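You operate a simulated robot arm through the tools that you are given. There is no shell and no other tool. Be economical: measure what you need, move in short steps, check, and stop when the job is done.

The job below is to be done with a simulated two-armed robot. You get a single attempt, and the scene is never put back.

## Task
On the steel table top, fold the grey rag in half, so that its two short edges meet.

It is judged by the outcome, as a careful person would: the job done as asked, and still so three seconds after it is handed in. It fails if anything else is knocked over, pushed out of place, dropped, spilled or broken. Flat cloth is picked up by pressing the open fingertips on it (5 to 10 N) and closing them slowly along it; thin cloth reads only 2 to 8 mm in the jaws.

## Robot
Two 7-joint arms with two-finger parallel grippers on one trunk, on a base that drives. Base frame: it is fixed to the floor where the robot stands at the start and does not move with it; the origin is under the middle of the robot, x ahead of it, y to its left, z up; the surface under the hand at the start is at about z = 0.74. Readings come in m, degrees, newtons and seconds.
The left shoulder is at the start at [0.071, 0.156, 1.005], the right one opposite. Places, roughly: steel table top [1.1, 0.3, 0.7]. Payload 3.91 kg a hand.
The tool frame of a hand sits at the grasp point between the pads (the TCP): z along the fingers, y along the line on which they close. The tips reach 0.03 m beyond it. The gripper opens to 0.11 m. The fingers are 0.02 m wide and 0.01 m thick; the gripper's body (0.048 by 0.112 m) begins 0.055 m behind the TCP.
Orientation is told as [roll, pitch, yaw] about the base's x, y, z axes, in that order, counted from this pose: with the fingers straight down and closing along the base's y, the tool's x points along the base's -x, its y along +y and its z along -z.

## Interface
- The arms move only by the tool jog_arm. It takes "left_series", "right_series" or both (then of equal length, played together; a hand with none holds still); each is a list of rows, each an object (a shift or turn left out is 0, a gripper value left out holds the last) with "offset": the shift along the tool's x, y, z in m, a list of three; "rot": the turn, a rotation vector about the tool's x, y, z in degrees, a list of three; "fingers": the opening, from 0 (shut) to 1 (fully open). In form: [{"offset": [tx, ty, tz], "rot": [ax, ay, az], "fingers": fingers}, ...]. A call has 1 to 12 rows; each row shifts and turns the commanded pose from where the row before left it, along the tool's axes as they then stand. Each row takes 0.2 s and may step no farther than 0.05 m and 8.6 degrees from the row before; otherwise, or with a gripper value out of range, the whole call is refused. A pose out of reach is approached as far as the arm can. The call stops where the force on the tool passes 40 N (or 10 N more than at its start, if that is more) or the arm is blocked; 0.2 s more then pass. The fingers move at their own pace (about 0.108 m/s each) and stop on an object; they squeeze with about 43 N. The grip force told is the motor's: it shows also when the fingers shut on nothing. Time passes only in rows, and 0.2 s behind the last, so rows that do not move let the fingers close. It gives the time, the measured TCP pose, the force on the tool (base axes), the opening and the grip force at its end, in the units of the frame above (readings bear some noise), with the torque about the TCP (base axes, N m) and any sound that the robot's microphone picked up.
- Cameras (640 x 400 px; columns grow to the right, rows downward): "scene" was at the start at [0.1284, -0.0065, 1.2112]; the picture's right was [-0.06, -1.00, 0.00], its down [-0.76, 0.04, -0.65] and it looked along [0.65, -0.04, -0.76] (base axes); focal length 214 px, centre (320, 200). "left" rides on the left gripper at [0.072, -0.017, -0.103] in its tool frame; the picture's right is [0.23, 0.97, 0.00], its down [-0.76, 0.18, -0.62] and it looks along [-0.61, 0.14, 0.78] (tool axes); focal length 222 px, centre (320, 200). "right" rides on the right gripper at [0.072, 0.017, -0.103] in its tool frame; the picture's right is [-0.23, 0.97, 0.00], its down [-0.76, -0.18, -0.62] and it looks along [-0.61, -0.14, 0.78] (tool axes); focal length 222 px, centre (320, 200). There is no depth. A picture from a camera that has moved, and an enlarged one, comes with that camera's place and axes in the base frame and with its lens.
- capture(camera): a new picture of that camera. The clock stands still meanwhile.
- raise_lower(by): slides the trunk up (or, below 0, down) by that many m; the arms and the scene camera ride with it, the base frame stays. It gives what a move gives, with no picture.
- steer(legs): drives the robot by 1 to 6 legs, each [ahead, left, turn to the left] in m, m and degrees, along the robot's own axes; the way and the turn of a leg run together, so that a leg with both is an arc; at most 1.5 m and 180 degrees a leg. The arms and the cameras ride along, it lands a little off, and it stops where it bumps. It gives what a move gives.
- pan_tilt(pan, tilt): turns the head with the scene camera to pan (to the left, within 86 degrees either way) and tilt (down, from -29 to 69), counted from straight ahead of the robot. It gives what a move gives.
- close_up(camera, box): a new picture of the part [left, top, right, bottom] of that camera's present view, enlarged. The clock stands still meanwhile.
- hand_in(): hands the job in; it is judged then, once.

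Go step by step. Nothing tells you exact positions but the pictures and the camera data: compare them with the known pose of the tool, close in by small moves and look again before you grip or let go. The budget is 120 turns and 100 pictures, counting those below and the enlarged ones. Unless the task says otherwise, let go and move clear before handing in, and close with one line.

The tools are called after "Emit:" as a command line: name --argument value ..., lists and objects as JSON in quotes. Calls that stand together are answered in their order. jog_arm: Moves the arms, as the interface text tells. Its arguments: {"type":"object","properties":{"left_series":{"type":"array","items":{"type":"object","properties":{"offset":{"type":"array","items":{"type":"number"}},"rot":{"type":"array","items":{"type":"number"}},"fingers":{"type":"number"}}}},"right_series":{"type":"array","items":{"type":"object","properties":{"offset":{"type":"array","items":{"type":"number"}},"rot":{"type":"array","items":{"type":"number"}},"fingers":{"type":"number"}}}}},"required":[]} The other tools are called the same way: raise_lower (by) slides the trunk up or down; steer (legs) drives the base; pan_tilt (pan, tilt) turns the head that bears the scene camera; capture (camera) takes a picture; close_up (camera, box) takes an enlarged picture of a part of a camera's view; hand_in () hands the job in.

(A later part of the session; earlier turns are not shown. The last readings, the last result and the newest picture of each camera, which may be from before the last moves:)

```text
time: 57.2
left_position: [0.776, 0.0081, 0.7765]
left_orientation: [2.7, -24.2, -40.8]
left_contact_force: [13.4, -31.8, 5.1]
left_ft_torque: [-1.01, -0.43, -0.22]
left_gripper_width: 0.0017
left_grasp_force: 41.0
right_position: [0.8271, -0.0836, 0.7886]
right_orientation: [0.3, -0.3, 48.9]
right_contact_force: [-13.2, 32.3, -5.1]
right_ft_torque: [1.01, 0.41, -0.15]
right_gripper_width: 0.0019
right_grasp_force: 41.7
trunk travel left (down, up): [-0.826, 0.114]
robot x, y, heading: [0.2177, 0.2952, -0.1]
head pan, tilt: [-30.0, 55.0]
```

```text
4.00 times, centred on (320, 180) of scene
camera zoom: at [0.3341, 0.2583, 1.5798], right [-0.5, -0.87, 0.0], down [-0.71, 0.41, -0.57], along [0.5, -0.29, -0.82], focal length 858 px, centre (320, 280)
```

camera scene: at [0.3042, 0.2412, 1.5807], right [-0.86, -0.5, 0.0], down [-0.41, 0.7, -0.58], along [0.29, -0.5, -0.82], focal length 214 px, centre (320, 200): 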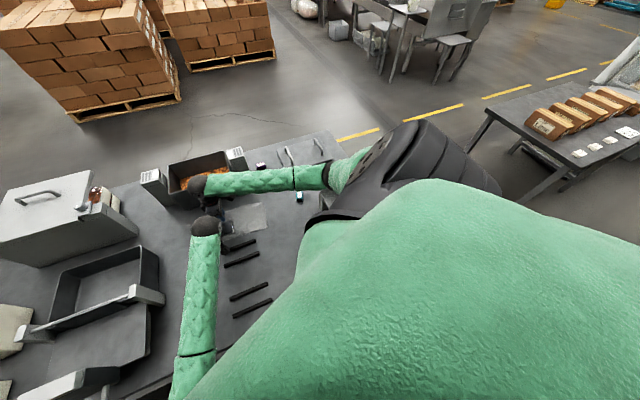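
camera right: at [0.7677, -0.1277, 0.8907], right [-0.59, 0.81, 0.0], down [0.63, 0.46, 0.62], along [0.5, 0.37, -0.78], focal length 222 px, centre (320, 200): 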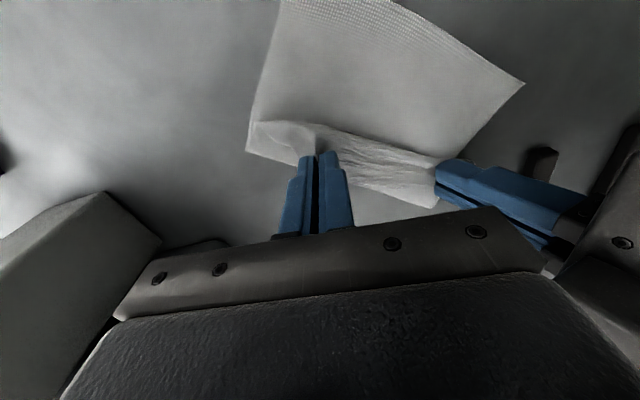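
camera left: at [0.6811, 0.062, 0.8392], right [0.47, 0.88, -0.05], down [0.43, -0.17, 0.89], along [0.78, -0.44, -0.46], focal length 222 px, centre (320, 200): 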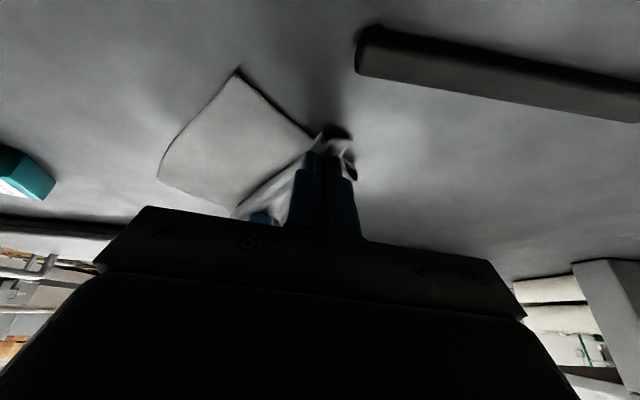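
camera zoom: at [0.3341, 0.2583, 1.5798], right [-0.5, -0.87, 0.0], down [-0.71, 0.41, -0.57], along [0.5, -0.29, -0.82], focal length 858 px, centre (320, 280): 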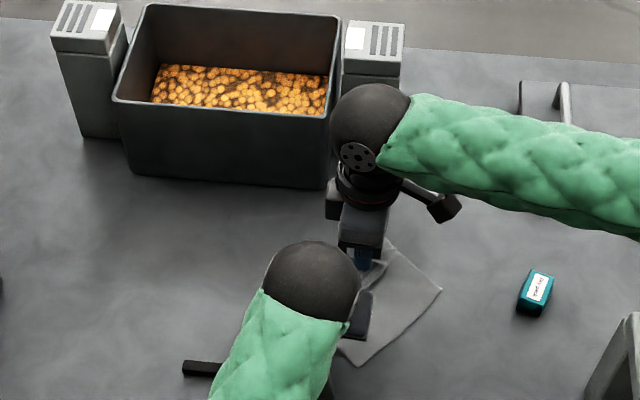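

The left arm couldn't follow to its right (force 34 N), so the cloth got pulled and the lower layer turned about corner C; the lower edge now runs C(0.72,-0.01) to D(0.76,-0.15). I'll relax the tension first, then let the base carry both hands the rest of the way.

Emit:
jog_arm --left_series '[{"offset": [-0.0025, 0.015, -0.0054]}, {"offset": [-0.0025, 0.012, -0.0054]}, {}]' --right_series '[{"offset": [-0.0043, 0.009, -0.003]}, {"offset": [0, 0.003, -0.002]}, {}]'

```text
time: 58.0
left_position: [0.7819, 0.0179, 0.7869]
left_orientation: [1.8, -23.9, -40.7]
left_contact_force: [6.3, -23.2, 1.9]
left_ft_torque: [-0.75, -0.22, -0.16]
left_gripper_width: 0.0015
left_grasp_force: 41.8
right_position: [0.8219, -0.0746, 0.7932]
right_orientation: [0.0, -0.2, 49.0]
right_contact_force: [-7.1, 23.9, -2.3]
right_ft_torque: [0.74, 0.2, -0.13]
right_gripper_width: 0.0018
right_grasp_force: 41.7
trunk travel left (down, up): [-0.826, 0.114]
robot x, y, heading: [0.2204, 0.296, -0.1]
head pan, tilt: [-30.0, 55.0]
```

Still 24 N. Moving the right hand a further centimetre toward the left.

Emit:
jog_arm --left_series '[{}, {}, {}]' --right_series '[{"offset": [-0.007, 0.01, 0]}, {"offset": [-0.003, 0.004, 0]}, {}]'

Emit:
capture --camera "right"

```text
time: 58.8
left_position: [0.7815, 0.0188, 0.7859]
left_orientation: [1.6, -23.8, -40.6]
left_contact_force: [0.9, -0.2, 0.5]
left_ft_torque: [0.01, 0.0, 0.01]
left_gripper_width: 0.0015
left_grasp_force: 41.1
right_position: [0.8187, -0.057, 0.796]
right_orientation: [0.0, 0.0, 48.9]
right_contact_force: [-0.5, -0.2, -0.2]
right_ft_torque: [0.01, -0.03, 0.03]
right_gripper_width: 0.0019
right_grasp_force: 41.8
trunk travel left (down, up): [-0.826, 0.114]
robot x, y, heading: [0.2179, 0.297, 0.1]
head pan, tilt: [-30.0, 55.0]
```

```text
34 pictures are left
camera right: at [0.7591, -0.1015, 0.8976], right [-0.58, 0.81, 0.0], down [0.63, 0.46, 0.62], along [0.51, 0.36, -0.78], focal length 222 px, centre (320, 200)
```

right: 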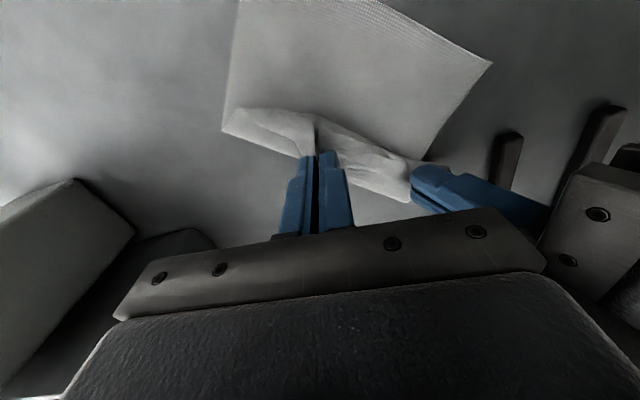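

Tension is gone, and the view shows the fold line lies cleanly at mid-rag from about (0.81,0.03) to (0.85,-0.12). Now I'll let the base carry both hands toward edge CD, then extend the right hand the rest.

Emit:
jog_arm --left_series '[{"offset": [-0.0042, 0, -0.0091]}, {}]' --right_series '[{"offset": [0, 0, -0.005]}, {}]'

Emit:
steer --legs '[[-0.036, -0.0415, 0]]'

Emit:
capture --camera "right"

Emit:
close_up --camera "scene" --box '[240, 130, 400, 230]'

```text
time: 59.6
left_position: [0.7802, 0.0225, 0.7911]
left_orientation: [1.9, -23.6, -40.7]
left_contact_force: [0.1, 0.0, -0.7]
left_ft_torque: [-0.01, -0.01, 0.02]
left_gripper_width: 0.0014
left_grasp_force: 41.7
right_position: [0.8187, -0.0569, 0.8007]
right_orientation: [0.0, -0.1, 48.9]
right_contact_force: [-0.3, -0.2, 0.2]
right_ft_torque: [0.03, 0.01, -0.01]
right_gripper_width: 0.0016
right_grasp_force: 41.2
trunk travel left (down, up): [-0.826, 0.114]
robot x, y, heading: [0.2203, 0.2933, 0.1]
head pan, tilt: [-30.0, 55.0]
stopped in row 2 (left hand): the arm was blocked; the commanded pose is now the measured one
```

```text
time: 60.5
left_position: [0.745, -0.02, 0.7908]
left_orientation: [1.9, -23.5, -40.9]
left_contact_force: [-0.6, -0.1, 0.0]
left_ft_torque: [0.02, 0.03, -0.03]
left_gripper_width: 0.0015
left_grasp_force: 41.2
right_position: [0.7818, -0.0999, 0.8014]
right_orientation: [0.0, -0.4, 48.9]
right_contact_force: [0.3, -0.6, 0.6]
right_ft_torque: [0.04, -0.02, -0.04]
right_gripper_width: 0.0018
right_grasp_force: 41.7
trunk travel left (down, up): [-0.826, 0.114]
robot x, y, heading: [0.185, 0.2564, -0.0]
head pan, tilt: [-30.0, 55.0]
```

```text
33 pictures are left
camera right: at [0.722, -0.144, 0.9025], right [-0.58, 0.81, 0.0], down [0.63, 0.45, 0.63], along [0.51, 0.37, -0.78], focal length 222 px, centre (320, 200)
```

right: 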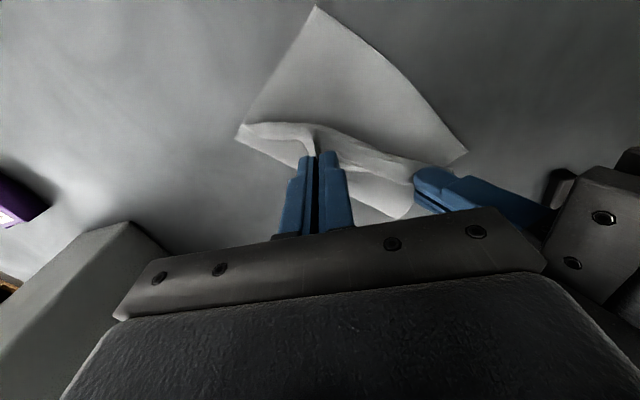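

```text
4.00 times, centred on (320, 180) of scene
camera zoom: at [0.2963, 0.214, 1.5798], right [-0.5, -0.87, 0.0], down [-0.71, 0.41, -0.57], along [0.5, -0.28, -0.82], focal length 858 px, centre (320, 280)
```

zoom: 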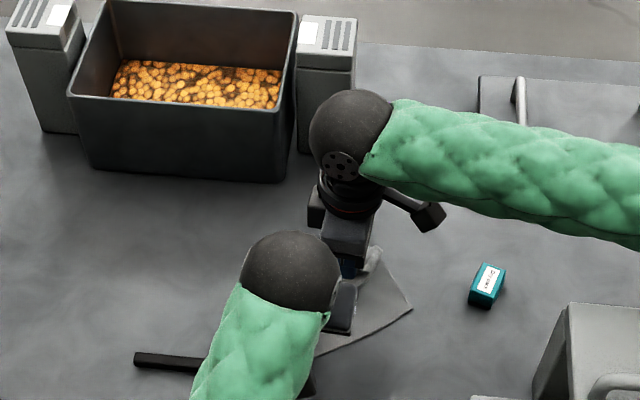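

The base move went well; the folded rag has swung so its edge now lies nearly along y: C(0.72,0.00), D(0.72,-0.15), fold at x≈0.805. Next the right hand goes toward D in small steps.

Emit:
jog_arm --left_series '[{}, {}, {}, {}, {}]' --right_series '[{"offset": [0.0095, 0.003, -0.002]}, {"offset": [0.0095, 0.003, 0]}, {"offset": [0.0095, 0.003, 0]}, {"offset": [0.0095, 0.003, 0]}, {}]'

Emit:
capture --camera "right"

Emit:
capture --camera "left"

```text
time: 61.8
left_position: [0.7438, -0.0191, 0.791]
left_orientation: [1.8, -23.4, -40.8]
left_contact_force: [-3.5, -27.7, 2.7]
left_ft_torque: [-0.83, 0.1, -0.31]
left_gripper_width: 0.0016
left_grasp_force: 41.4
right_position: [0.7487, -0.1176, 0.8026]
right_orientation: [0.1, -0.1, 49.0]
right_contact_force: [2.4, 27.6, -3.0]
right_ft_torque: [0.91, -0.12, -0.13]
right_gripper_width: 0.002
right_grasp_force: 41.7
trunk travel left (down, up): [-0.826, 0.114]
robot x, y, heading: [0.1832, 0.2514, 0.1]
head pan, tilt: [-30.0, 55.0]
```

```text
31 pictures are left
camera right: at [0.6884, -0.1623, 0.9045], right [-0.59, 0.81, 0.0], down [0.63, 0.45, 0.63], along [0.51, 0.37, -0.78], focal length 222 px, centre (320, 200)
```

right: 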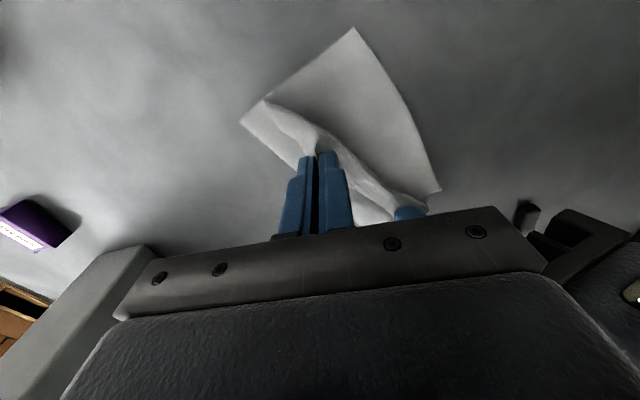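

```text
30 pictures are left
camera left: at [0.651, 0.0363, 0.8559], right [0.47, 0.88, -0.06], down [0.44, -0.17, 0.88], along [0.76, -0.44, -0.47], focal length 222 px, centre (320, 200)
```

left: 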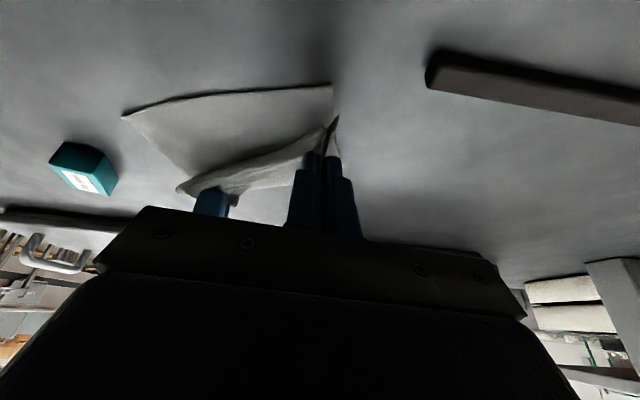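

The light rag gets dragged along on its lower layer, so it needs to be pinned while the flap is pulled over. I'll ease tension, set the flap down and release both hands, then do corner-by-corner with one hand pinning.

Emit:
jog_arm --left_series '[{}, {"offset": [0.0036, 0, 0.0077]}, {"offset": [0.0036, 0, 0.0077]}, {}, {"fingers": 0.25}, {}, {}]' --right_series '[{"offset": [-0.005, 0.005, 0]}, {"offset": [0, 0, 0.012]}, {"offset": [0, 0, 0.012]}, {}, {"fingers": 0.25}, {}, {}]'

Emit:
capture --camera "right"

```text
time: 63.4
left_position: [0.7455, -0.0178, 0.7741]
left_orientation: [1.7, -23.6, -40.7]
left_contact_force: [1.1, 1.5, 6.7]
left_ft_torque: [-0.13, 0.02, 0.01]
left_gripper_width: 0.0267
left_grasp_force: 0.1
right_position: [0.747, -0.1121, 0.7781]
right_orientation: [0.1, -0.1, 48.9]
right_contact_force: [0.2, -0.9, 0.7]
right_ft_torque: [0.01, 0.0, -0.01]
right_gripper_width: 0.0277
right_grasp_force: 0.0
trunk travel left (down, up): [-0.826, 0.114]
robot x, y, heading: [0.1888, 0.2566, 0.3]
head pan, tilt: [-30.0, 55.0]
```

```text
29 pictures are left
camera right: at [0.6876, -0.1554, 0.8806], right [-0.58, 0.81, 0.0], down [0.63, 0.46, 0.62], along [0.51, 0.37, -0.78], focal length 222 px, centre (320, 200)
```

right: 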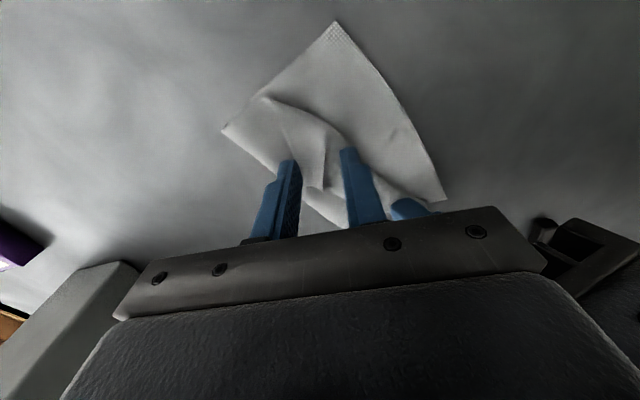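

Both released. Raising the hands well clear and looking at the rag.

Emit:
jog_arm --left_series '[{"offset": [-0.0063, 0, -0.0136]}, {"offset": [-0.0169, 0, -0.0362]}, {"offset": [-0.0169, 0, -0.0362]}, {"offset": [-0.0169, 0, -0.0362]}, {"offset": [0, 0.04, 0]}, {"offset": [0, 0.04, 0]}, {"offset": [0, 0.04, 0]}, {"offset": [0, 0.04, 0]}, {}]' --right_series '[{"offset": [0, 0, -0.015]}, {"offset": [0, 0, -0.04]}, {"offset": [0, 0, -0.04]}, {"offset": [0, 0, -0.04]}, {"offset": [0, -0.04, 0]}, {"offset": [0, -0.04, 0]}, {"offset": [0, -0.04, 0]}, {}, {}]'

Emit:
close_up --camera "scene" --box '[240, 130, 400, 230]'

Emit:
capture --camera "right"

```text
time: 65.3
left_position: [0.8486, 0.0981, 0.9138]
left_orientation: [1.8, -23.6, -40.7]
left_contact_force: [-1.3, -0.5, -0.4]
left_ft_torque: [0.02, -0.03, -0.02]
left_gripper_width: 0.0276
left_grasp_force: 0.0
right_position: [0.8374, -0.1918, 0.9132]
right_orientation: [-0.1, -0.2, 49.0]
right_contact_force: [0.2, 0.8, 0.4]
right_ft_torque: [0.01, -0.02, -0.01]
right_gripper_width: 0.0279
right_grasp_force: 0.0
trunk travel left (down, up): [-0.826, 0.114]
robot x, y, heading: [0.1846, 0.2544, 0.1]
head pan, tilt: [-30.0, 55.0]
```

```text
4.00 times, centred on (320, 180) of scene
camera zoom: at [0.2981, 0.2154, 1.5797], right [-0.5, -0.87, 0.0], down [-0.71, 0.41, -0.57], along [0.5, -0.29, -0.82], focal length 858 px, centre (320, 280)
```

zoom: 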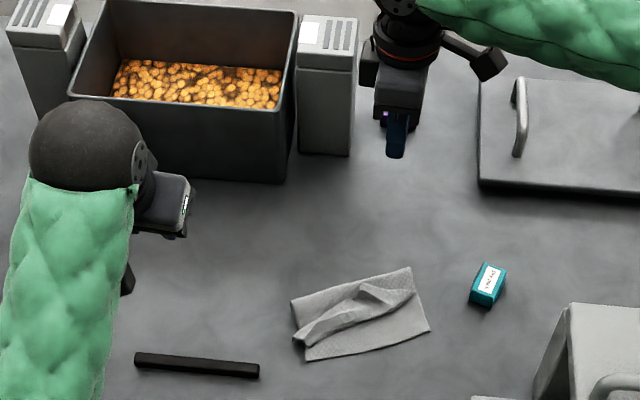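

```text
27 pictures are left
camera right: at [0.7787, -0.2363, 1.0153], right [-0.58, 0.81, 0.0], down [0.63, 0.46, 0.63], along [0.51, 0.37, -0.78], focal length 222 px, centre (320, 200)
```

right: 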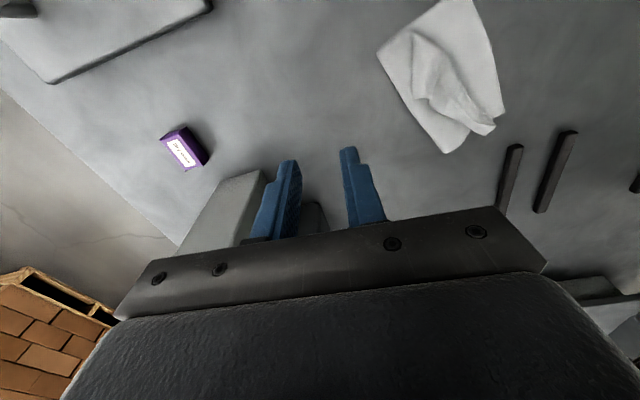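

The lower half lies flat with the fold; the flap is on top but rumpled. A tighter look.

Emit:
close_up --camera "scene" --box '[302, 187, 358, 222]'

Emit:
close_up --camera "right" --box '[360, 0, 520, 160]'

```text
11.43 times, centred on (330, 204) of scene
camera zoom: at [0.2981, 0.2154, 1.5797], right [-0.5, -0.87, 0.0], down [-0.71, 0.41, -0.57], along [0.5, -0.29, -0.82], focal length 2451 px, centre (206, 149)
```

zoom: 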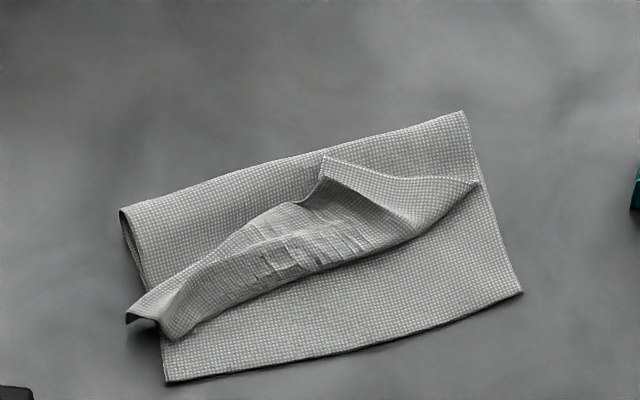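

```text
2.50 times, centred on (440, 80) of right
camera zoom: at [0.7787, -0.2363, 1.0153], right [-0.58, 0.81, 0.0], down [0.63, 0.46, 0.63], along [0.51, 0.37, -0.78], focal length 555 px, centre (20, 500)
```

zoom: 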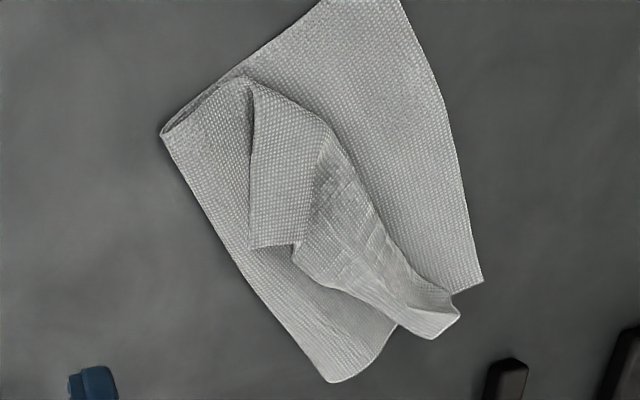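

The picture is clear: the fold line is good, but the A corner is folded back on top, at about (0.772,-0.114); it must go to D (0.684,-0.154), while B (0.749,-0.01) is 3 cm short of C (0.719,-0.01). I'll move the right hand over the A corner.

Emit:
jog_arm --right_series '[{"offset": [-0.0018, 0.037, 0], "fingers": 0.32}, {"offset": [-0.0018, 0.037, 0]}, {"offset": [-0.0018, 0.037, 0]}, {"offset": [0, 0, 0.0375]}, {"offset": [0, 0, 0.0375]}, {"offset": [0, 0, 0.0375]}, {}]'

Emit:
capture --camera "right"

Emit:
close_up --camera "right" --box '[240, 60, 440, 185]'

```text
time: 67.0
left_position: [0.8489, 0.0999, 0.913]
left_orientation: [1.8, -23.5, -40.7]
left_contact_force: [-0.5, -0.7, 0.2]
left_ft_torque: [-0.01, 0.01, -0.01]
left_gripper_width: 0.0274
left_grasp_force: 0.0
right_position: [0.7589, -0.1142, 0.8009]
right_orientation: [0.0, -0.1, 48.9]
right_contact_force: [0.4, 0.7, 0.7]
right_ft_torque: [0.02, -0.03, 0.02]
right_gripper_width: 0.035
right_grasp_force: 0.1
trunk travel left (down, up): [-0.826, 0.114]
robot x, y, heading: [0.1868, 0.2516, 0.1]
head pan, tilt: [-30.0, 55.0]
```

```text
24 pictures are left
camera right: at [0.7, -0.1593, 0.9035], right [-0.58, 0.81, 0.0], down [0.63, 0.46, 0.63], along [0.51, 0.37, -0.78], focal length 222 px, centre (320, 200)
```

right: 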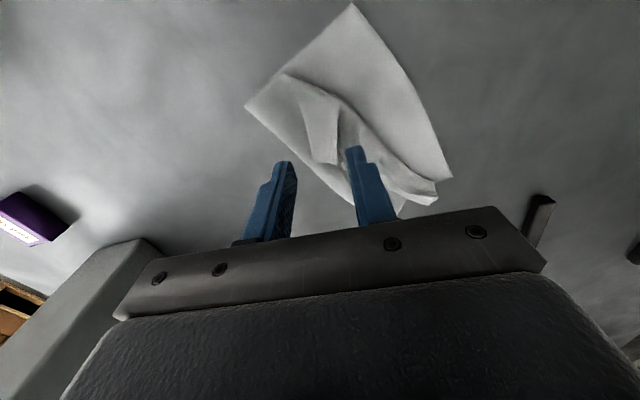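

```text
3.20 times, centred on (340, 122) of right
camera zoom: at [0.7, -0.1593, 0.9035], right [-0.58, 0.81, 0.0], down [0.63, 0.46, 0.63], along [0.51, 0.37, -0.78], focal length 711 px, centre (256, 448)
```

zoom: 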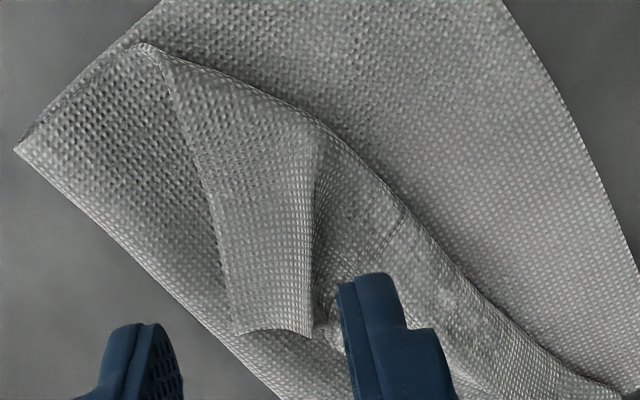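

The A-corner strip lies right between the fingers. Small shift, then down to contact.

Emit:
jog_arm --right_series '[{"offset": [0.0024, 0.0055, 0.01]}, {"offset": [0, 0, 0.012]}, {"offset": [0, 0, 0.004]}, {}]'

```text
time: 68.0
left_position: [0.849, 0.0999, 0.9123]
left_orientation: [1.8, -23.5, -40.8]
left_contact_force: [-0.6, 0.6, 0.4]
left_ft_torque: [0.01, 0.01, 0.01]
left_gripper_width: 0.0275
left_grasp_force: 0.0
right_position: [0.7531, -0.1132, 0.7757]
right_orientation: [0.0, -0.1, 48.9]
right_contact_force: [0.0, 0.7, 0.7]
right_ft_torque: [0.0, 0.02, 0.02]
right_gripper_width: 0.0353
right_grasp_force: 0.1
trunk travel left (down, up): [-0.826, 0.114]
robot x, y, heading: [0.1869, 0.2545, -0.1]
head pan, tilt: [-30.0, 55.0]
```

Tips are about 2 mm over the flap; slightly lower and close slowly on the raised strip.

Emit:
jog_arm --right_series '[{"offset": [0, 0, 0.0025]}, {"fingers": 0.28}, {"fingers": 0.24}, {"fingers": 0.2}, {"fingers": 0.16}, {"fingers": 0.12}, {"fingers": 0.08}, {"fingers": 0.04}, {"fingers": 0}, {}, {}]'

Emit:
close_up --camera "right" --box '[240, 40, 440, 165]'

```text
time: 70.3
left_position: [0.849, 0.0994, 0.913]
left_orientation: [1.8, -23.4, -40.8]
left_contact_force: [0.8, 0.2, -0.3]
left_ft_torque: [-0.01, 0.02, -0.02]
left_gripper_width: 0.0273
left_grasp_force: 0.0
right_position: [0.7549, -0.1124, 0.773]
right_orientation: [0.0, -0.1, 48.9]
right_contact_force: [-0.4, -0.5, 1.0]
right_ft_torque: [0.02, 0.03, -0.02]
right_gripper_width: 0.0025
right_grasp_force: 42.7
trunk travel left (down, up): [-0.826, 0.114]
robot x, y, heading: [0.1858, 0.259, 0.2]
head pan, tilt: [-30.0, 55.0]
```

```text
3.20 times, centred on (340, 102) of right
camera zoom: at [0.6941, -0.1572, 0.8752], right [-0.58, 0.81, 0.0], down [0.63, 0.46, 0.62], along [0.51, 0.37, -0.78], focal length 711 px, centre (256, 512)
```

zoom: 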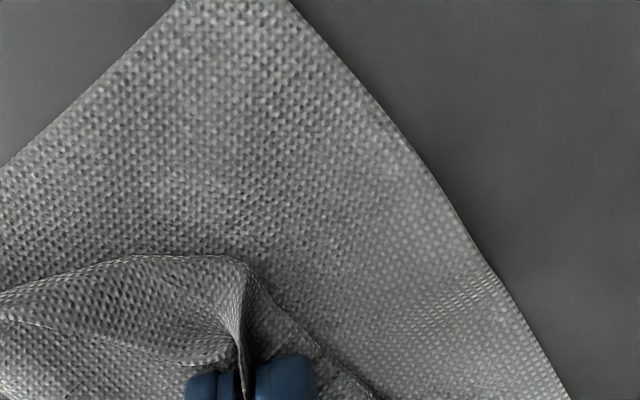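

Cloth is in the jaws. Lifting 3.5 cm slowly to see what came up.

Emit:
jog_arm --right_series '[{"offset": [0, 0, -0.01]}, {"offset": [0.003, 0, -0.0125]}, {"offset": [0.003, 0, -0.0125]}, {}]'

Emit:
capture --camera "right"

Emit:
close_up --camera "scene" --box '[290, 170, 370, 220]'

```text
time: 71.3
left_position: [0.8502, 0.0985, 0.912]
left_orientation: [1.8, -23.5, -40.8]
left_contact_force: [0.6, 0.2, -0.5]
left_ft_torque: [0.0, 0.01, -0.02]
left_gripper_width: 0.0279
left_grasp_force: 0.1
right_position: [0.7495, -0.1177, 0.8082]
right_orientation: [0.0, 0.0, 48.9]
right_contact_force: [0.4, 0.4, 0.3]
right_ft_torque: [-0.01, 0.0, 0.02]
right_gripper_width: 0.0026
right_grasp_force: 42.5
trunk travel left (down, up): [-0.826, 0.114]
robot x, y, heading: [0.1854, 0.2513, 0.1]
head pan, tilt: [-30.0, 55.0]
```

```text
21 pictures are left
camera right: at [0.6904, -0.1619, 0.9099], right [-0.58, 0.81, 0.0], down [0.63, 0.46, 0.62], along [0.51, 0.37, -0.78], focal length 222 px, centre (320, 200)
```

right: 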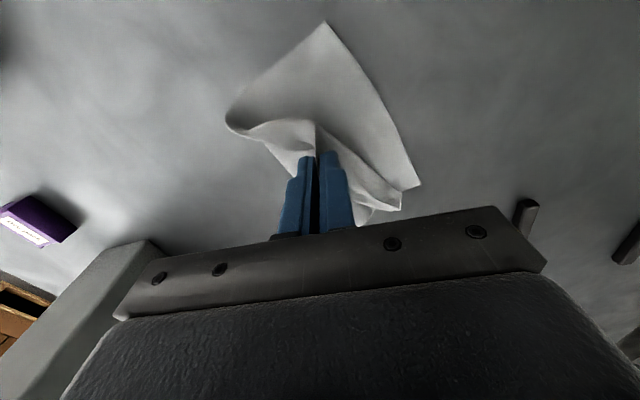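

```text
8.00 times, centred on (330, 195) of scene
camera zoom: at [0.2986, 0.2164, 1.5797], right [-0.5, -0.87, 0.0], down [-0.71, 0.41, -0.57], along [0.5, -0.29, -0.82], focal length 1716 px, centre (240, 240)
```

zoom: 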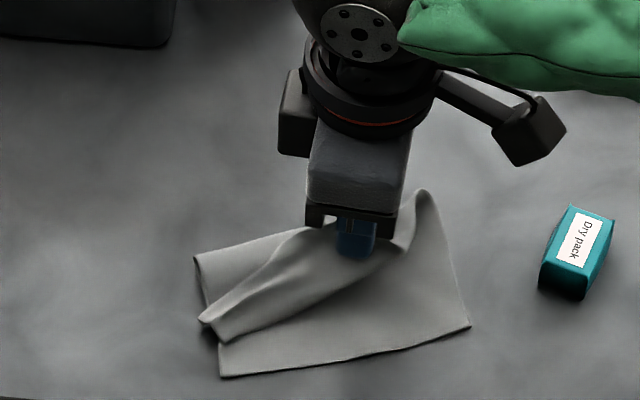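

Only the flap corner is lifted, good. I'll raise it and swing it sideways toward the D side so the flap unrolls.

Emit:
jog_arm --right_series '[{"offset": [0.0075, -0.0066, -0.0085]}, {"offset": [0.0074, -0.0065, -0.0085]}, {"offset": [0.0069, -0.003, -0.005]}, {"offset": [0.0069, -0.003, -0.005]}, {"offset": [0.007, -0.0003, -0.0005]}, {"offset": [0.0069, -0.0003, -0.0005]}, {}]'

Emit:
close_up --camera "scene" --box '[290, 170, 370, 220]'

```text
time: 73.0
left_position: [0.849, 0.1001, 0.9111]
left_orientation: [1.8, -23.5, -40.7]
left_contact_force: [0.0, -0.2, 0.6]
left_ft_torque: [0.01, -0.02, 0.02]
left_gripper_width: 0.0277
left_grasp_force: 0.2
right_position: [0.7351, -0.1603, 0.8347]
right_orientation: [0.1, -0.1, 48.9]
right_contact_force: [0.0, 0.4, 0.3]
right_ft_torque: [-0.05, 0.02, 0.03]
right_gripper_width: 0.0028
right_grasp_force: 42.7
trunk travel left (down, up): [-0.826, 0.114]
robot x, y, heading: [0.1831, 0.2519, -0.2]
head pan, tilt: [-30.0, 55.0]
```

```text
8.00 times, centred on (330, 195) of scene
camera zoom: at [0.2987, 0.2165, 1.5797], right [-0.5, -0.87, 0.0], down [-0.71, 0.41, -0.57], along [0.5, -0.29, -0.82], focal length 1716 px, centre (240, 240)
```

zoom: 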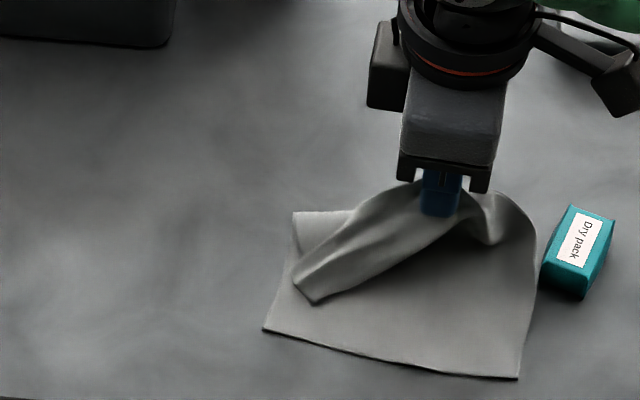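

The whole light rag slides along with the hand, so pinning is needed. I'll lay the corner down toward D and let go, then reposition the base so the left hand can pin the crease.

Emit:
jog_arm --right_series '[{"offset": [0, 0.01, 0.01]}, {"offset": [0, 0.012, 0.015]}, {"offset": [0, 0.012, 0.018]}, {"offset": [0, 0.004, 0.008]}, {}, {"fingers": 0.3}, {}, {"offset": [0, 0, -0.02]}, {"offset": [0, 0, -0.045]}, {"offset": [0, 0, -0.045]}, {}]'

Emit:
close_up --camera "scene" --box '[290, 170, 370, 220]'

```text
time: 75.3
left_position: [0.848, 0.099, 0.9121]
left_orientation: [1.8, -23.6, -40.8]
left_contact_force: [0.0, -0.2, 0.3]
left_ft_torque: [0.0, 0.01, 0.0]
left_gripper_width: 0.0276
left_grasp_force: 0.1
right_position: [0.7049, -0.1366, 0.8941]
right_orientation: [0.0, 0.0, 48.9]
right_contact_force: [0.3, 0.0, -0.3]
right_ft_torque: [0.0, 0.03, -0.02]
right_gripper_width: 0.0331
right_grasp_force: 0.0
trunk travel left (down, up): [-0.826, 0.114]
robot x, y, heading: [0.186, 0.253, 0.3]
head pan, tilt: [-30.0, 55.0]
```

```text
8.00 times, centred on (330, 195) of scene
camera zoom: at [0.2987, 0.2161, 1.5797], right [-0.5, -0.87, 0.0], down [-0.71, 0.41, -0.57], along [0.5, -0.29, -0.82], focal length 1716 px, centre (240, 240)
```

zoom: 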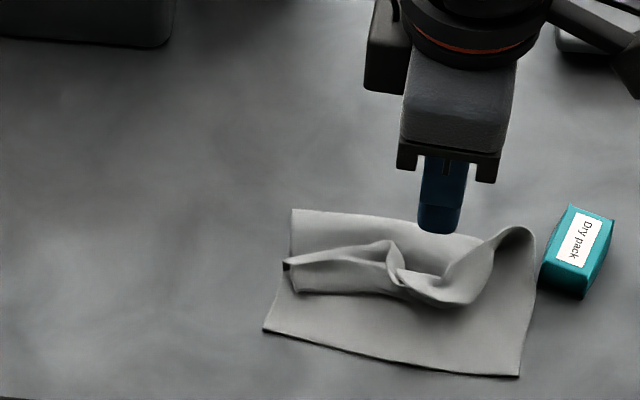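

Interesting: pure motion toward CD left the lower layer in place. I'll back the right hand off for a better view, and shift the base so the left hand can also reach here.

Emit:
jog_arm --right_series '[{"offset": [-0.037, -0.0093, -0.009]}, {"offset": [-0.037, -0.0093, -0.009]}, {"offset": [-0.037, -0.0093, -0.009]}, {"offset": [-0.037, -0.0093, -0.009]}, {}]'

Emit:
steer --legs '[[-0.06, -0.075, 0]]'

Emit:
close_up --camera "right" --box '[220, 0, 460, 150]'

Emit:
close_up --camera "scene" --box '[290, 150, 370, 200]'

```text
time: 76.5
left_position: [0.8489, 0.0984, 0.9122]
left_orientation: [1.9, -23.5, -40.9]
left_contact_force: [-0.2, 0.1, -0.1]
left_ft_torque: [0.02, 0.0, -0.01]
left_gripper_width: 0.0274
left_grasp_force: 0.1
right_position: [0.8313, -0.0497, 0.9336]
right_orientation: [0.0, 0.0, 48.8]
right_contact_force: [0.6, 0.2, -0.2]
right_ft_torque: [0.02, -0.01, -0.01]
right_gripper_width: 0.0331
right_grasp_force: 0.0
trunk travel left (down, up): [-0.826, 0.114]
robot x, y, heading: [0.1853, 0.2523, 0.3]
head pan, tilt: [-30.0, 55.0]
```

```text
time: 77.7
left_position: [0.7889, 0.0238, 0.913]
left_orientation: [1.8, -23.5, -40.9]
left_contact_force: [0.0, 0.5, 0.5]
left_ft_torque: [0.02, 0.01, 0.01]
left_gripper_width: 0.0274
left_grasp_force: 0.1
right_position: [0.7723, -0.1268, 0.9331]
right_orientation: [-0.1, -0.3, 48.8]
right_contact_force: [0.9, -0.9, 0.8]
right_ft_torque: [0.05, -0.02, 0.0]
right_gripper_width: 0.033
right_grasp_force: 0.2
trunk travel left (down, up): [-0.826, 0.114]
robot x, y, heading: [0.1272, 0.1773, 0.2]
head pan, tilt: [-30.0, 55.0]
```

```text
2.67 times, centred on (340, 75) of right
camera zoom: at [0.7117, -0.171, 1.0348], right [-0.58, 0.81, 0.0], down [0.63, 0.45, 0.63], along [0.51, 0.37, -0.78], focal length 592 px, centre (267, 533)
```

zoom: 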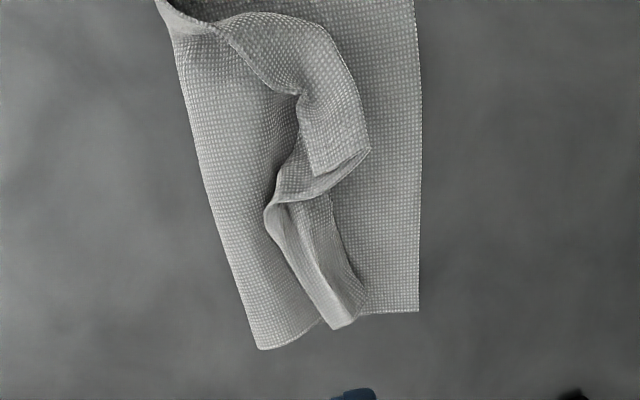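

```text
8.00 times, centred on (330, 175) of scene
camera zoom: at [0.238, 0.1402, 1.5798], right [-0.5, -0.87, 0.0], down [-0.71, 0.41, -0.57], along [0.5, -0.29, -0.82], focal length 1716 px, centre (240, 400)
```

zoom: 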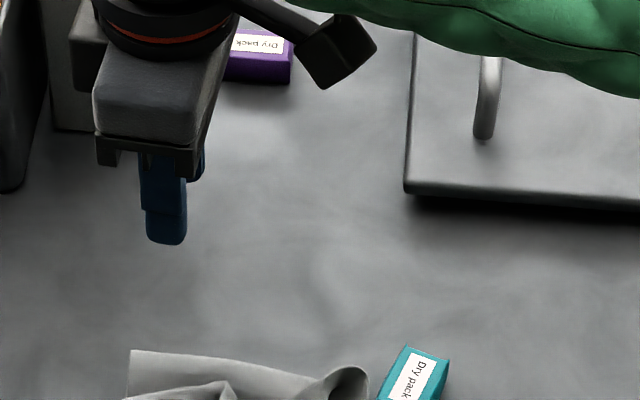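

Now it's clear: B's hem must go about 3 cm to C, and A about 7 cm along to D, with the rag held meanwhile (a "dry pack" box sits close by). I'll turn the left hand so its narrow side faces the right hand, letting both work close together.

Emit:
jog_arm --left_series '[{"rot": [0.6, 7.8, 0]}, {"rot": [0.6, 7.8, 0]}, {"rot": [0.6, 7.8, 0]}, {"rot": [0, 0, 8.2]}, {"rot": [0, 0, 8.2]}, {"rot": [0, 0, 8.2]}, {"rot": [0, 0, 8.2]}, {"rot": [0, 0, 8.2]}, {"rot": [0, 0, 8.2]}, {}]'

Emit:
jog_arm --left_series '[{"rot": [0, 0, 8.2]}, {"rot": [0, 0, 8.2]}, {"rot": [0, 0, 8.2]}, {"rot": [0, 0, 8.2]}, {"rot": [0, 0, 8.2]}, {}]'

```text
time: 79.9
left_position: [0.7883, 0.0236, 0.9123]
left_orientation: [0.1, -0.1, -89.8]
left_contact_force: [-0.2, -0.4, -0.9]
left_ft_torque: [0.06, 0.0, -0.04]
left_gripper_width: 0.0274
left_grasp_force: 0.0
right_position: [0.7719, -0.1261, 0.9326]
right_orientation: [0.0, -0.2, 48.8]
right_contact_force: [-0.7, 0.3, -0.5]
right_ft_torque: [-0.03, 0.01, -0.03]
right_gripper_width: 0.033
right_grasp_force: 0.1
trunk travel left (down, up): [-0.826, 0.114]
robot x, y, heading: [0.1254, 0.1795, -0.2]
head pan, tilt: [-30.0, 55.0]
```

```text
time: 81.3
left_position: [0.7886, 0.0231, 0.9119]
left_orientation: [0.1, -0.1, -130.9]
left_contact_force: [0.0, 0.0, -0.1]
left_ft_torque: [-0.01, 0.01, 0.03]
left_gripper_width: 0.0271
left_grasp_force: 0.1
right_position: [0.7721, -0.1248, 0.9331]
right_orientation: [0.0, 0.0, 48.8]
right_contact_force: [-0.4, 0.4, -0.6]
right_ft_torque: [0.0, 0.0, -0.01]
right_gripper_width: 0.0331
right_grasp_force: 0.1
trunk travel left (down, up): [-0.826, 0.114]
robot x, y, heading: [0.1247, 0.1801, 0.2]
head pan, tilt: [-30.0, 55.0]
```

The left wrist takes that orientation fine. I'll move the right hand aside, lean the left one away from it, and bring the left over the B hem.

Emit:
jog_arm --left_series '[{"rot": [0, -6.7, 0], "fingers": 0.3}, {"rot": [0, -6.7, 0]}, {"rot": [0, -6.6, 0]}, {"offset": [-0.0299, 0.0185, 0.0109]}, {"offset": [-0.0299, 0.0185, 0.0109]}, {"offset": [-0.0299, 0.0185, 0.0109]}, {"offset": [0.0128, 0, 0.0351]}, {"offset": [0.0128, 0, 0.0351]}, {"offset": [0.0128, 0, 0.0351]}, {}]' --right_series '[{"offset": [0.034, 0.013, 0]}, {"offset": [0.034, 0.013, 0]}, {"offset": [0.034, 0.013, 0]}, {}, {}, {}, {}, {}, {}, {}]'

Emit:
capture --camera "left"

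Emit:
close_up --camera "left" --box '[220, 60, 420, 185]'

```text
time: 83.5
left_position: [0.7684, -0.0854, 0.7996]
left_orientation: [0.1, -20.1, -130.8]
left_contact_force: [0.0, 0.5, -0.5]
left_ft_torque: [-0.01, 0.01, 0.0]
left_gripper_width: 0.033
left_grasp_force: 0.0
right_position: [0.6785, -0.1764, 0.9367]
right_orientation: [0.1, -0.1, 48.8]
right_contact_force: [1.3, -0.8, 0.1]
right_ft_torque: [-0.01, 0.02, -0.01]
right_gripper_width: 0.0332
right_grasp_force: 0.1
trunk travel left (down, up): [-0.826, 0.114]
robot x, y, heading: [0.1227, 0.183, 0.2]
head pan, tilt: [-30.0, 55.0]
```

```text
15 pictures are left
camera left: at [0.8235, 0.0048, 0.8721], right [0.88, -0.47, -0.08], down [-0.19, -0.5, 0.85], along [-0.44, -0.73, -0.53], focal length 222 px, centre (320, 200)
```

left: 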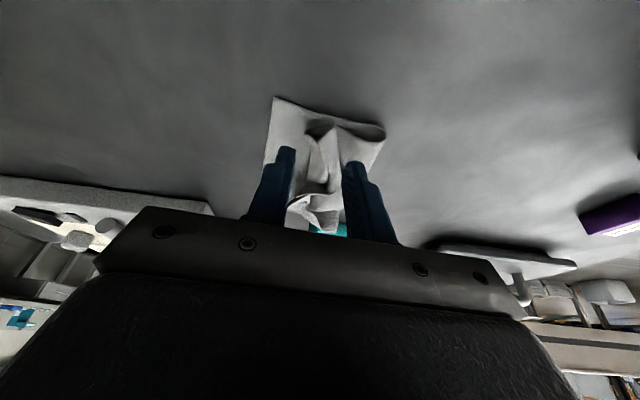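

```text
3.20 times, centred on (320, 122) of left
camera zoom: at [0.8235, 0.0048, 0.8721], right [0.88, -0.47, -0.08], down [-0.19, -0.5, 0.85], along [-0.44, -0.73, -0.53], focal length 711 px, centre (320, 448)
```

zoom: 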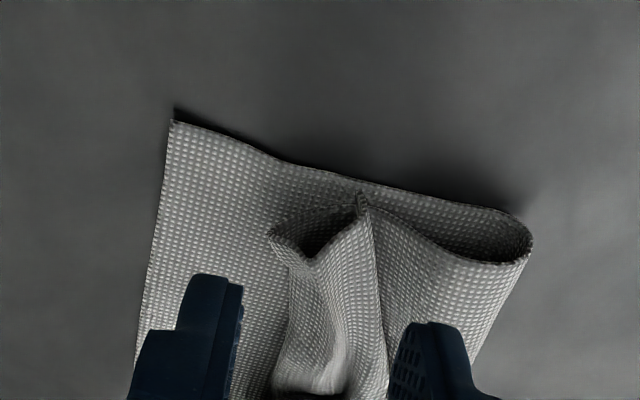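

The B end is well seen: a hem curl lies between the left fingers. I'll shift 1 cm further onto it, lower and close across it.

Emit:
jog_arm --left_series '[{"offset": [-0.0094, 0, 0.0034]}, {"offset": [0.0041, 0, 0.0113]}, {"offset": [0.004, 0, 0.0108]}, {}, {"fingers": 0.26}, {"fingers": 0.21}, {"fingers": 0.16}, {"fingers": 0.11}, {"fingers": 0.06}, {"fingers": 0}, {}, {}]'

Emit:
close_up --camera "left" --box '[220, 40, 420, 165]'

```text
time: 86.1
left_position: [0.7614, -0.0931, 0.7772]
left_orientation: [0.1, -20.1, -130.6]
left_contact_force: [0.6, -0.8, -0.2]
left_ft_torque: [-0.01, 0.01, 0.05]
left_gripper_width: 0.0026
left_grasp_force: 41.9
right_position: [0.6783, -0.1761, 0.9346]
right_orientation: [0.0, -0.1, 48.8]
right_contact_force: [0.0, -0.2, 0.1]
right_ft_torque: [0.02, 0.01, 0.0]
right_gripper_width: 0.0331
right_grasp_force: 0.0
trunk travel left (down, up): [-0.826, 0.114]
robot x, y, heading: [0.1272, 0.1821, 0.1]
head pan, tilt: [-30.0, 55.0]
```

```text
3.20 times, centred on (320, 102) of left
camera zoom: at [0.8173, -0.0026, 0.8491], right [0.88, -0.47, -0.08], down [-0.19, -0.5, 0.85], along [-0.44, -0.73, -0.53], focal length 711 px, centre (320, 512)
```

zoom: 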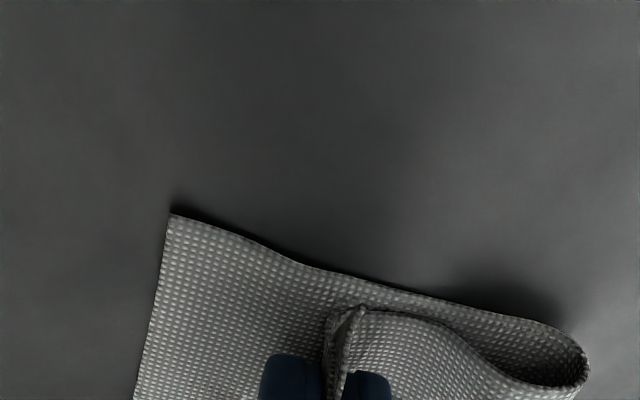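

Hem B is held. Lift slightly, carry 3 cm to C, and press down there to pin it.

Emit:
jog_arm --left_series '[{"offset": [-0.0041, 0, -0.0113]}, {"offset": [-0.002, -0.01, -0.0056]}, {"offset": [0, -0.012, 0]}, {"offset": [0.0031, -0.01, 0.0085]}, {"offset": [0.0031, -0.001, 0.0085]}, {"offset": [0.0005, 0, 0.0014]}, {}]'

Emit:
close_up --camera "left" --box '[220, 40, 420, 165]'

```text
time: 87.7
left_position: [0.7366, -0.0708, 0.7765]
left_orientation: [0.2, -20.2, -130.7]
left_contact_force: [-0.8, -0.4, 0.4]
left_ft_torque: [-0.03, 0.0, -0.03]
left_gripper_width: 0.0026
left_grasp_force: 43.0
right_position: [0.6784, -0.1755, 0.9351]
right_orientation: [0.0, -0.1, 48.8]
right_contact_force: [0.0, -0.2, -0.5]
right_ft_torque: [-0.01, -0.03, -0.01]
right_gripper_width: 0.0329
right_grasp_force: 0.0
trunk travel left (down, up): [-0.826, 0.114]
robot x, y, heading: [0.1215, 0.1802, -0.0]
head pan, tilt: [-30.0, 55.0]
```

```text
3.20 times, centred on (320, 102) of left
camera zoom: at [0.793, 0.0188, 0.8473], right [0.88, -0.47, -0.08], down [-0.19, -0.49, 0.85], along [-0.44, -0.73, -0.53], focal length 711 px, centre (320, 512)
```

zoom: 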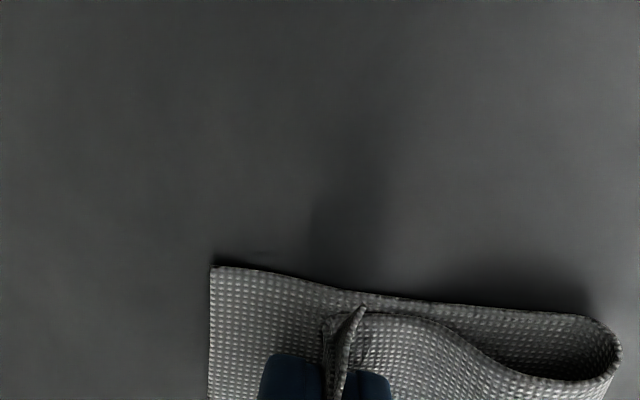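

The lower layer slid along again. Now I'll use the right hand, opened wide, to pin the rag near its D end at two points while the left pulls B.

Emit:
jog_arm --right_series '[{"offset": [-0.0192, 0, 0], "fingers": 0.68}, {"offset": [0, 0, 0.045]}, {"offset": [0, 0, 0.045]}, {"offset": [0, 0, 0.045]}, {"offset": [0, 0, 0.02]}, {}]'

Emit:
capture --camera "right"

```text
time: 89.1
left_position: [0.7373, -0.0706, 0.7757]
left_orientation: [0.1, -20.2, -130.7]
left_contact_force: [0.1, 0.3, 0.9]
left_ft_torque: [-0.03, 0.02, 0.02]
left_gripper_width: 0.0026
left_grasp_force: 42.5
right_position: [0.6891, -0.1628, 0.7765]
right_orientation: [0.1, -0.1, 48.8]
right_contact_force: [0.9, -0.6, 0.1]
right_ft_torque: [0.0, -0.02, -0.01]
right_gripper_width: 0.0749
right_grasp_force: 0.1
trunk travel left (down, up): [-0.826, 0.114]
robot x, y, heading: [0.1212, 0.1761, 0.2]
head pan, tilt: [-30.0, 55.0]
```

```text
11 pictures are left
camera right: at [0.6292, -0.2067, 0.8794], right [-0.58, 0.81, 0.0], down [0.63, 0.46, 0.62], along [0.51, 0.36, -0.78], focal length 222 px, centre (320, 200)
```

right: 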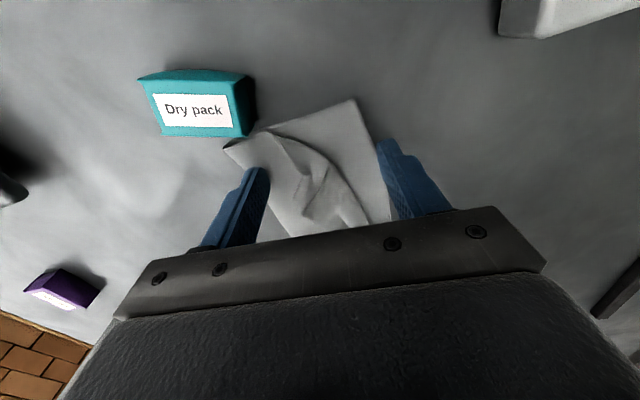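

Both fingers are just at the outer borders of the cloth; I'll narrow the opening to 5.5 cm, then press down.

Emit:
jog_arm --right_series '[{"fingers": 0.5}, {}, {"offset": [0, 0, 0.003]}, {"offset": [0, 0, 0.002]}, {}]'

```text
time: 90.3
left_position: [0.7369, -0.0708, 0.7755]
left_orientation: [0.1, -20.0, -130.6]
left_contact_force: [0.3, -0.7, 0.1]
left_ft_torque: [-0.01, 0.0, -0.02]
left_gripper_width: 0.0026
left_grasp_force: 43.3
right_position: [0.6889, -0.1635, 0.7714]
right_orientation: [0.0, -0.1, 48.8]
right_contact_force: [0.8, 0.0, -0.5]
right_ft_torque: [0.02, -0.02, -0.01]
right_gripper_width: 0.0552
right_grasp_force: 0.0
trunk travel left (down, up): [-0.826, 0.114]
robot x, y, heading: [0.1256, 0.1795, 0.2]
head pan, tilt: [-30.0, 55.0]
```

Emit:
jog_arm --right_series '[{"offset": [0, 0, 0.002]}, {}, {}]'

```text
time: 91.1
left_position: [0.7381, -0.071, 0.7756]
left_orientation: [0.2, -20.1, -130.7]
left_contact_force: [-0.4, 0.4, -0.2]
left_ft_torque: [-0.02, 0.01, 0.01]
left_gripper_width: 0.002
left_grasp_force: 42.0
right_position: [0.6875, -0.1624, 0.7721]
right_orientation: [0.0, -0.2, 48.8]
right_contact_force: [1.1, 0.6, 10.0]
right_ft_torque: [-0.2, -0.25, 0.02]
right_gripper_width: 0.0552
right_grasp_force: 0.1
trunk travel left (down, up): [-0.826, 0.114]
robot x, y, heading: [0.1253, 0.1794, 0.1]
head pan, tilt: [-30.0, 55.0]
```

Pinned with 10 N, mostly on the fold-side finger; a little more pressure, then the left carries B 2.2 cm to C.

Emit:
jog_arm --left_series '[{}, {}, {"offset": [-0.0041, 0, -0.0113]}, {"offset": [-0.0014, -0.006, -0.0038]}, {"offset": [0, -0.008, 0]}, {"offset": [0.0017, -0.006, 0.0047]}, {"offset": [0.0024, -0.002, 0.0066]}, {"offset": [0.0014, 0, 0.0038]}, {}]' --right_series '[{"offset": [0, 0, 0.001]}, {}, {}, {}, {}, {}, {}, {}, {}]'

Emit:
close_up --camera "left" --box '[220, 40, 420, 165]'

```text
time: 93.2
left_position: [0.7218, -0.0575, 0.7754]
left_orientation: [0.2, -20.2, -130.8]
left_contact_force: [-0.9, 0.0, 2.9]
left_ft_torque: [0.01, 0.01, 0.04]
left_gripper_width: 0.0026
left_grasp_force: 42.0
right_position: [0.6891, -0.1623, 0.7718]
right_orientation: [0.0, -0.3, 48.9]
right_contact_force: [-3.8, 2.1, 19.3]
right_ft_torque: [-0.24, -0.12, -0.05]
right_gripper_width: 0.0544
right_grasp_force: 0.1
trunk travel left (down, up): [-0.826, 0.114]
robot x, y, heading: [0.1277, 0.1785, -0.1]
head pan, tilt: [-30.0, 55.0]
stopped in row 9 (right hand): the force on the tool passed its limit at 40 N (the readings are from after the stop); the commanded pose is now the measured one
```

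```text
3.20 times, centred on (320, 102) of left
camera zoom: at [0.7764, 0.0332, 0.847], right [0.88, -0.47, -0.08], down [-0.19, -0.49, 0.85], along [-0.44, -0.73, -0.53], focal length 711 px, centre (320, 512)
```

zoom: 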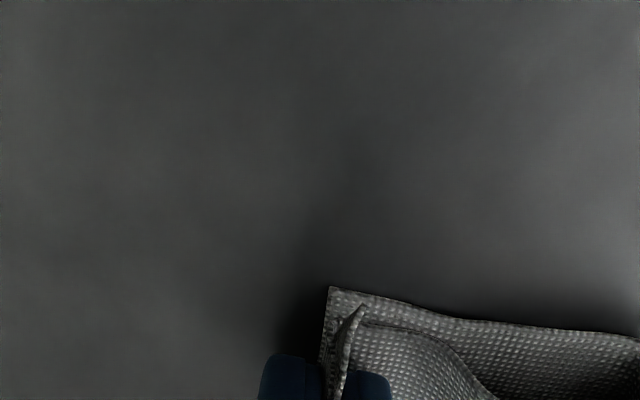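

B is now right on C — pinning works. Left stays gripping and presses there as the new pin; the right hand lifts to view corner A.

Emit:
jog_arm --left_series '[{"offset": [0.0002, 0, 0.0006]}, {}, {}, {}, {}]' --right_series '[{"offset": [0, 0, -0.01]}, {"offset": [0, 0, -0.025]}, {"offset": [-0.01, 0, -0.025]}, {"offset": [-0.01, 0, 0], "fingers": 0.3}, {}]'

Emit:
close_up --camera "right" --box '[200, 40, 440, 190]'

```text
time: 94.3
left_position: [0.7218, -0.0562, 0.7749]
left_orientation: [0.0, -20.1, -130.6]
left_contact_force: [0.0, -0.2, 4.5]
left_ft_torque: [0.0, -0.01, -0.01]
left_gripper_width: 0.0025
left_grasp_force: 42.4
right_position: [0.6999, -0.1479, 0.8284]
right_orientation: [0.0, -0.2, 48.8]
right_contact_force: [0.3, -0.1, -0.2]
right_ft_torque: [0.0, 0.01, -0.02]
right_gripper_width: 0.033
right_grasp_force: 0.1
trunk travel left (down, up): [-0.826, 0.114]
robot x, y, heading: [0.1267, 0.1781, 0.1]
head pan, tilt: [-30.0, 55.0]
```

```text
2.67 times, centred on (320, 115) of right
camera zoom: at [0.6411, -0.1917, 0.9319], right [-0.58, 0.81, 0.0], down [0.63, 0.45, 0.63], along [0.51, 0.36, -0.78], focal length 592 px, centre (320, 427)
```

zoom: 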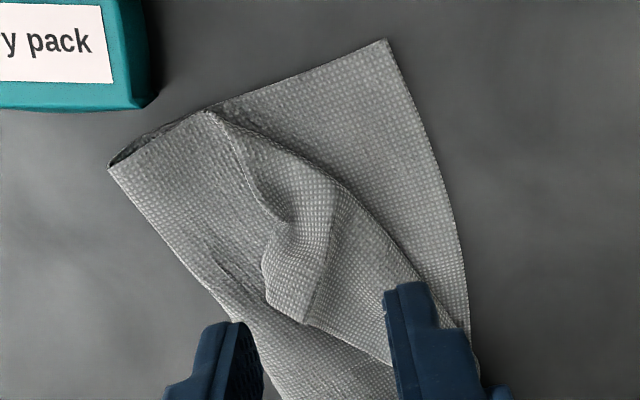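

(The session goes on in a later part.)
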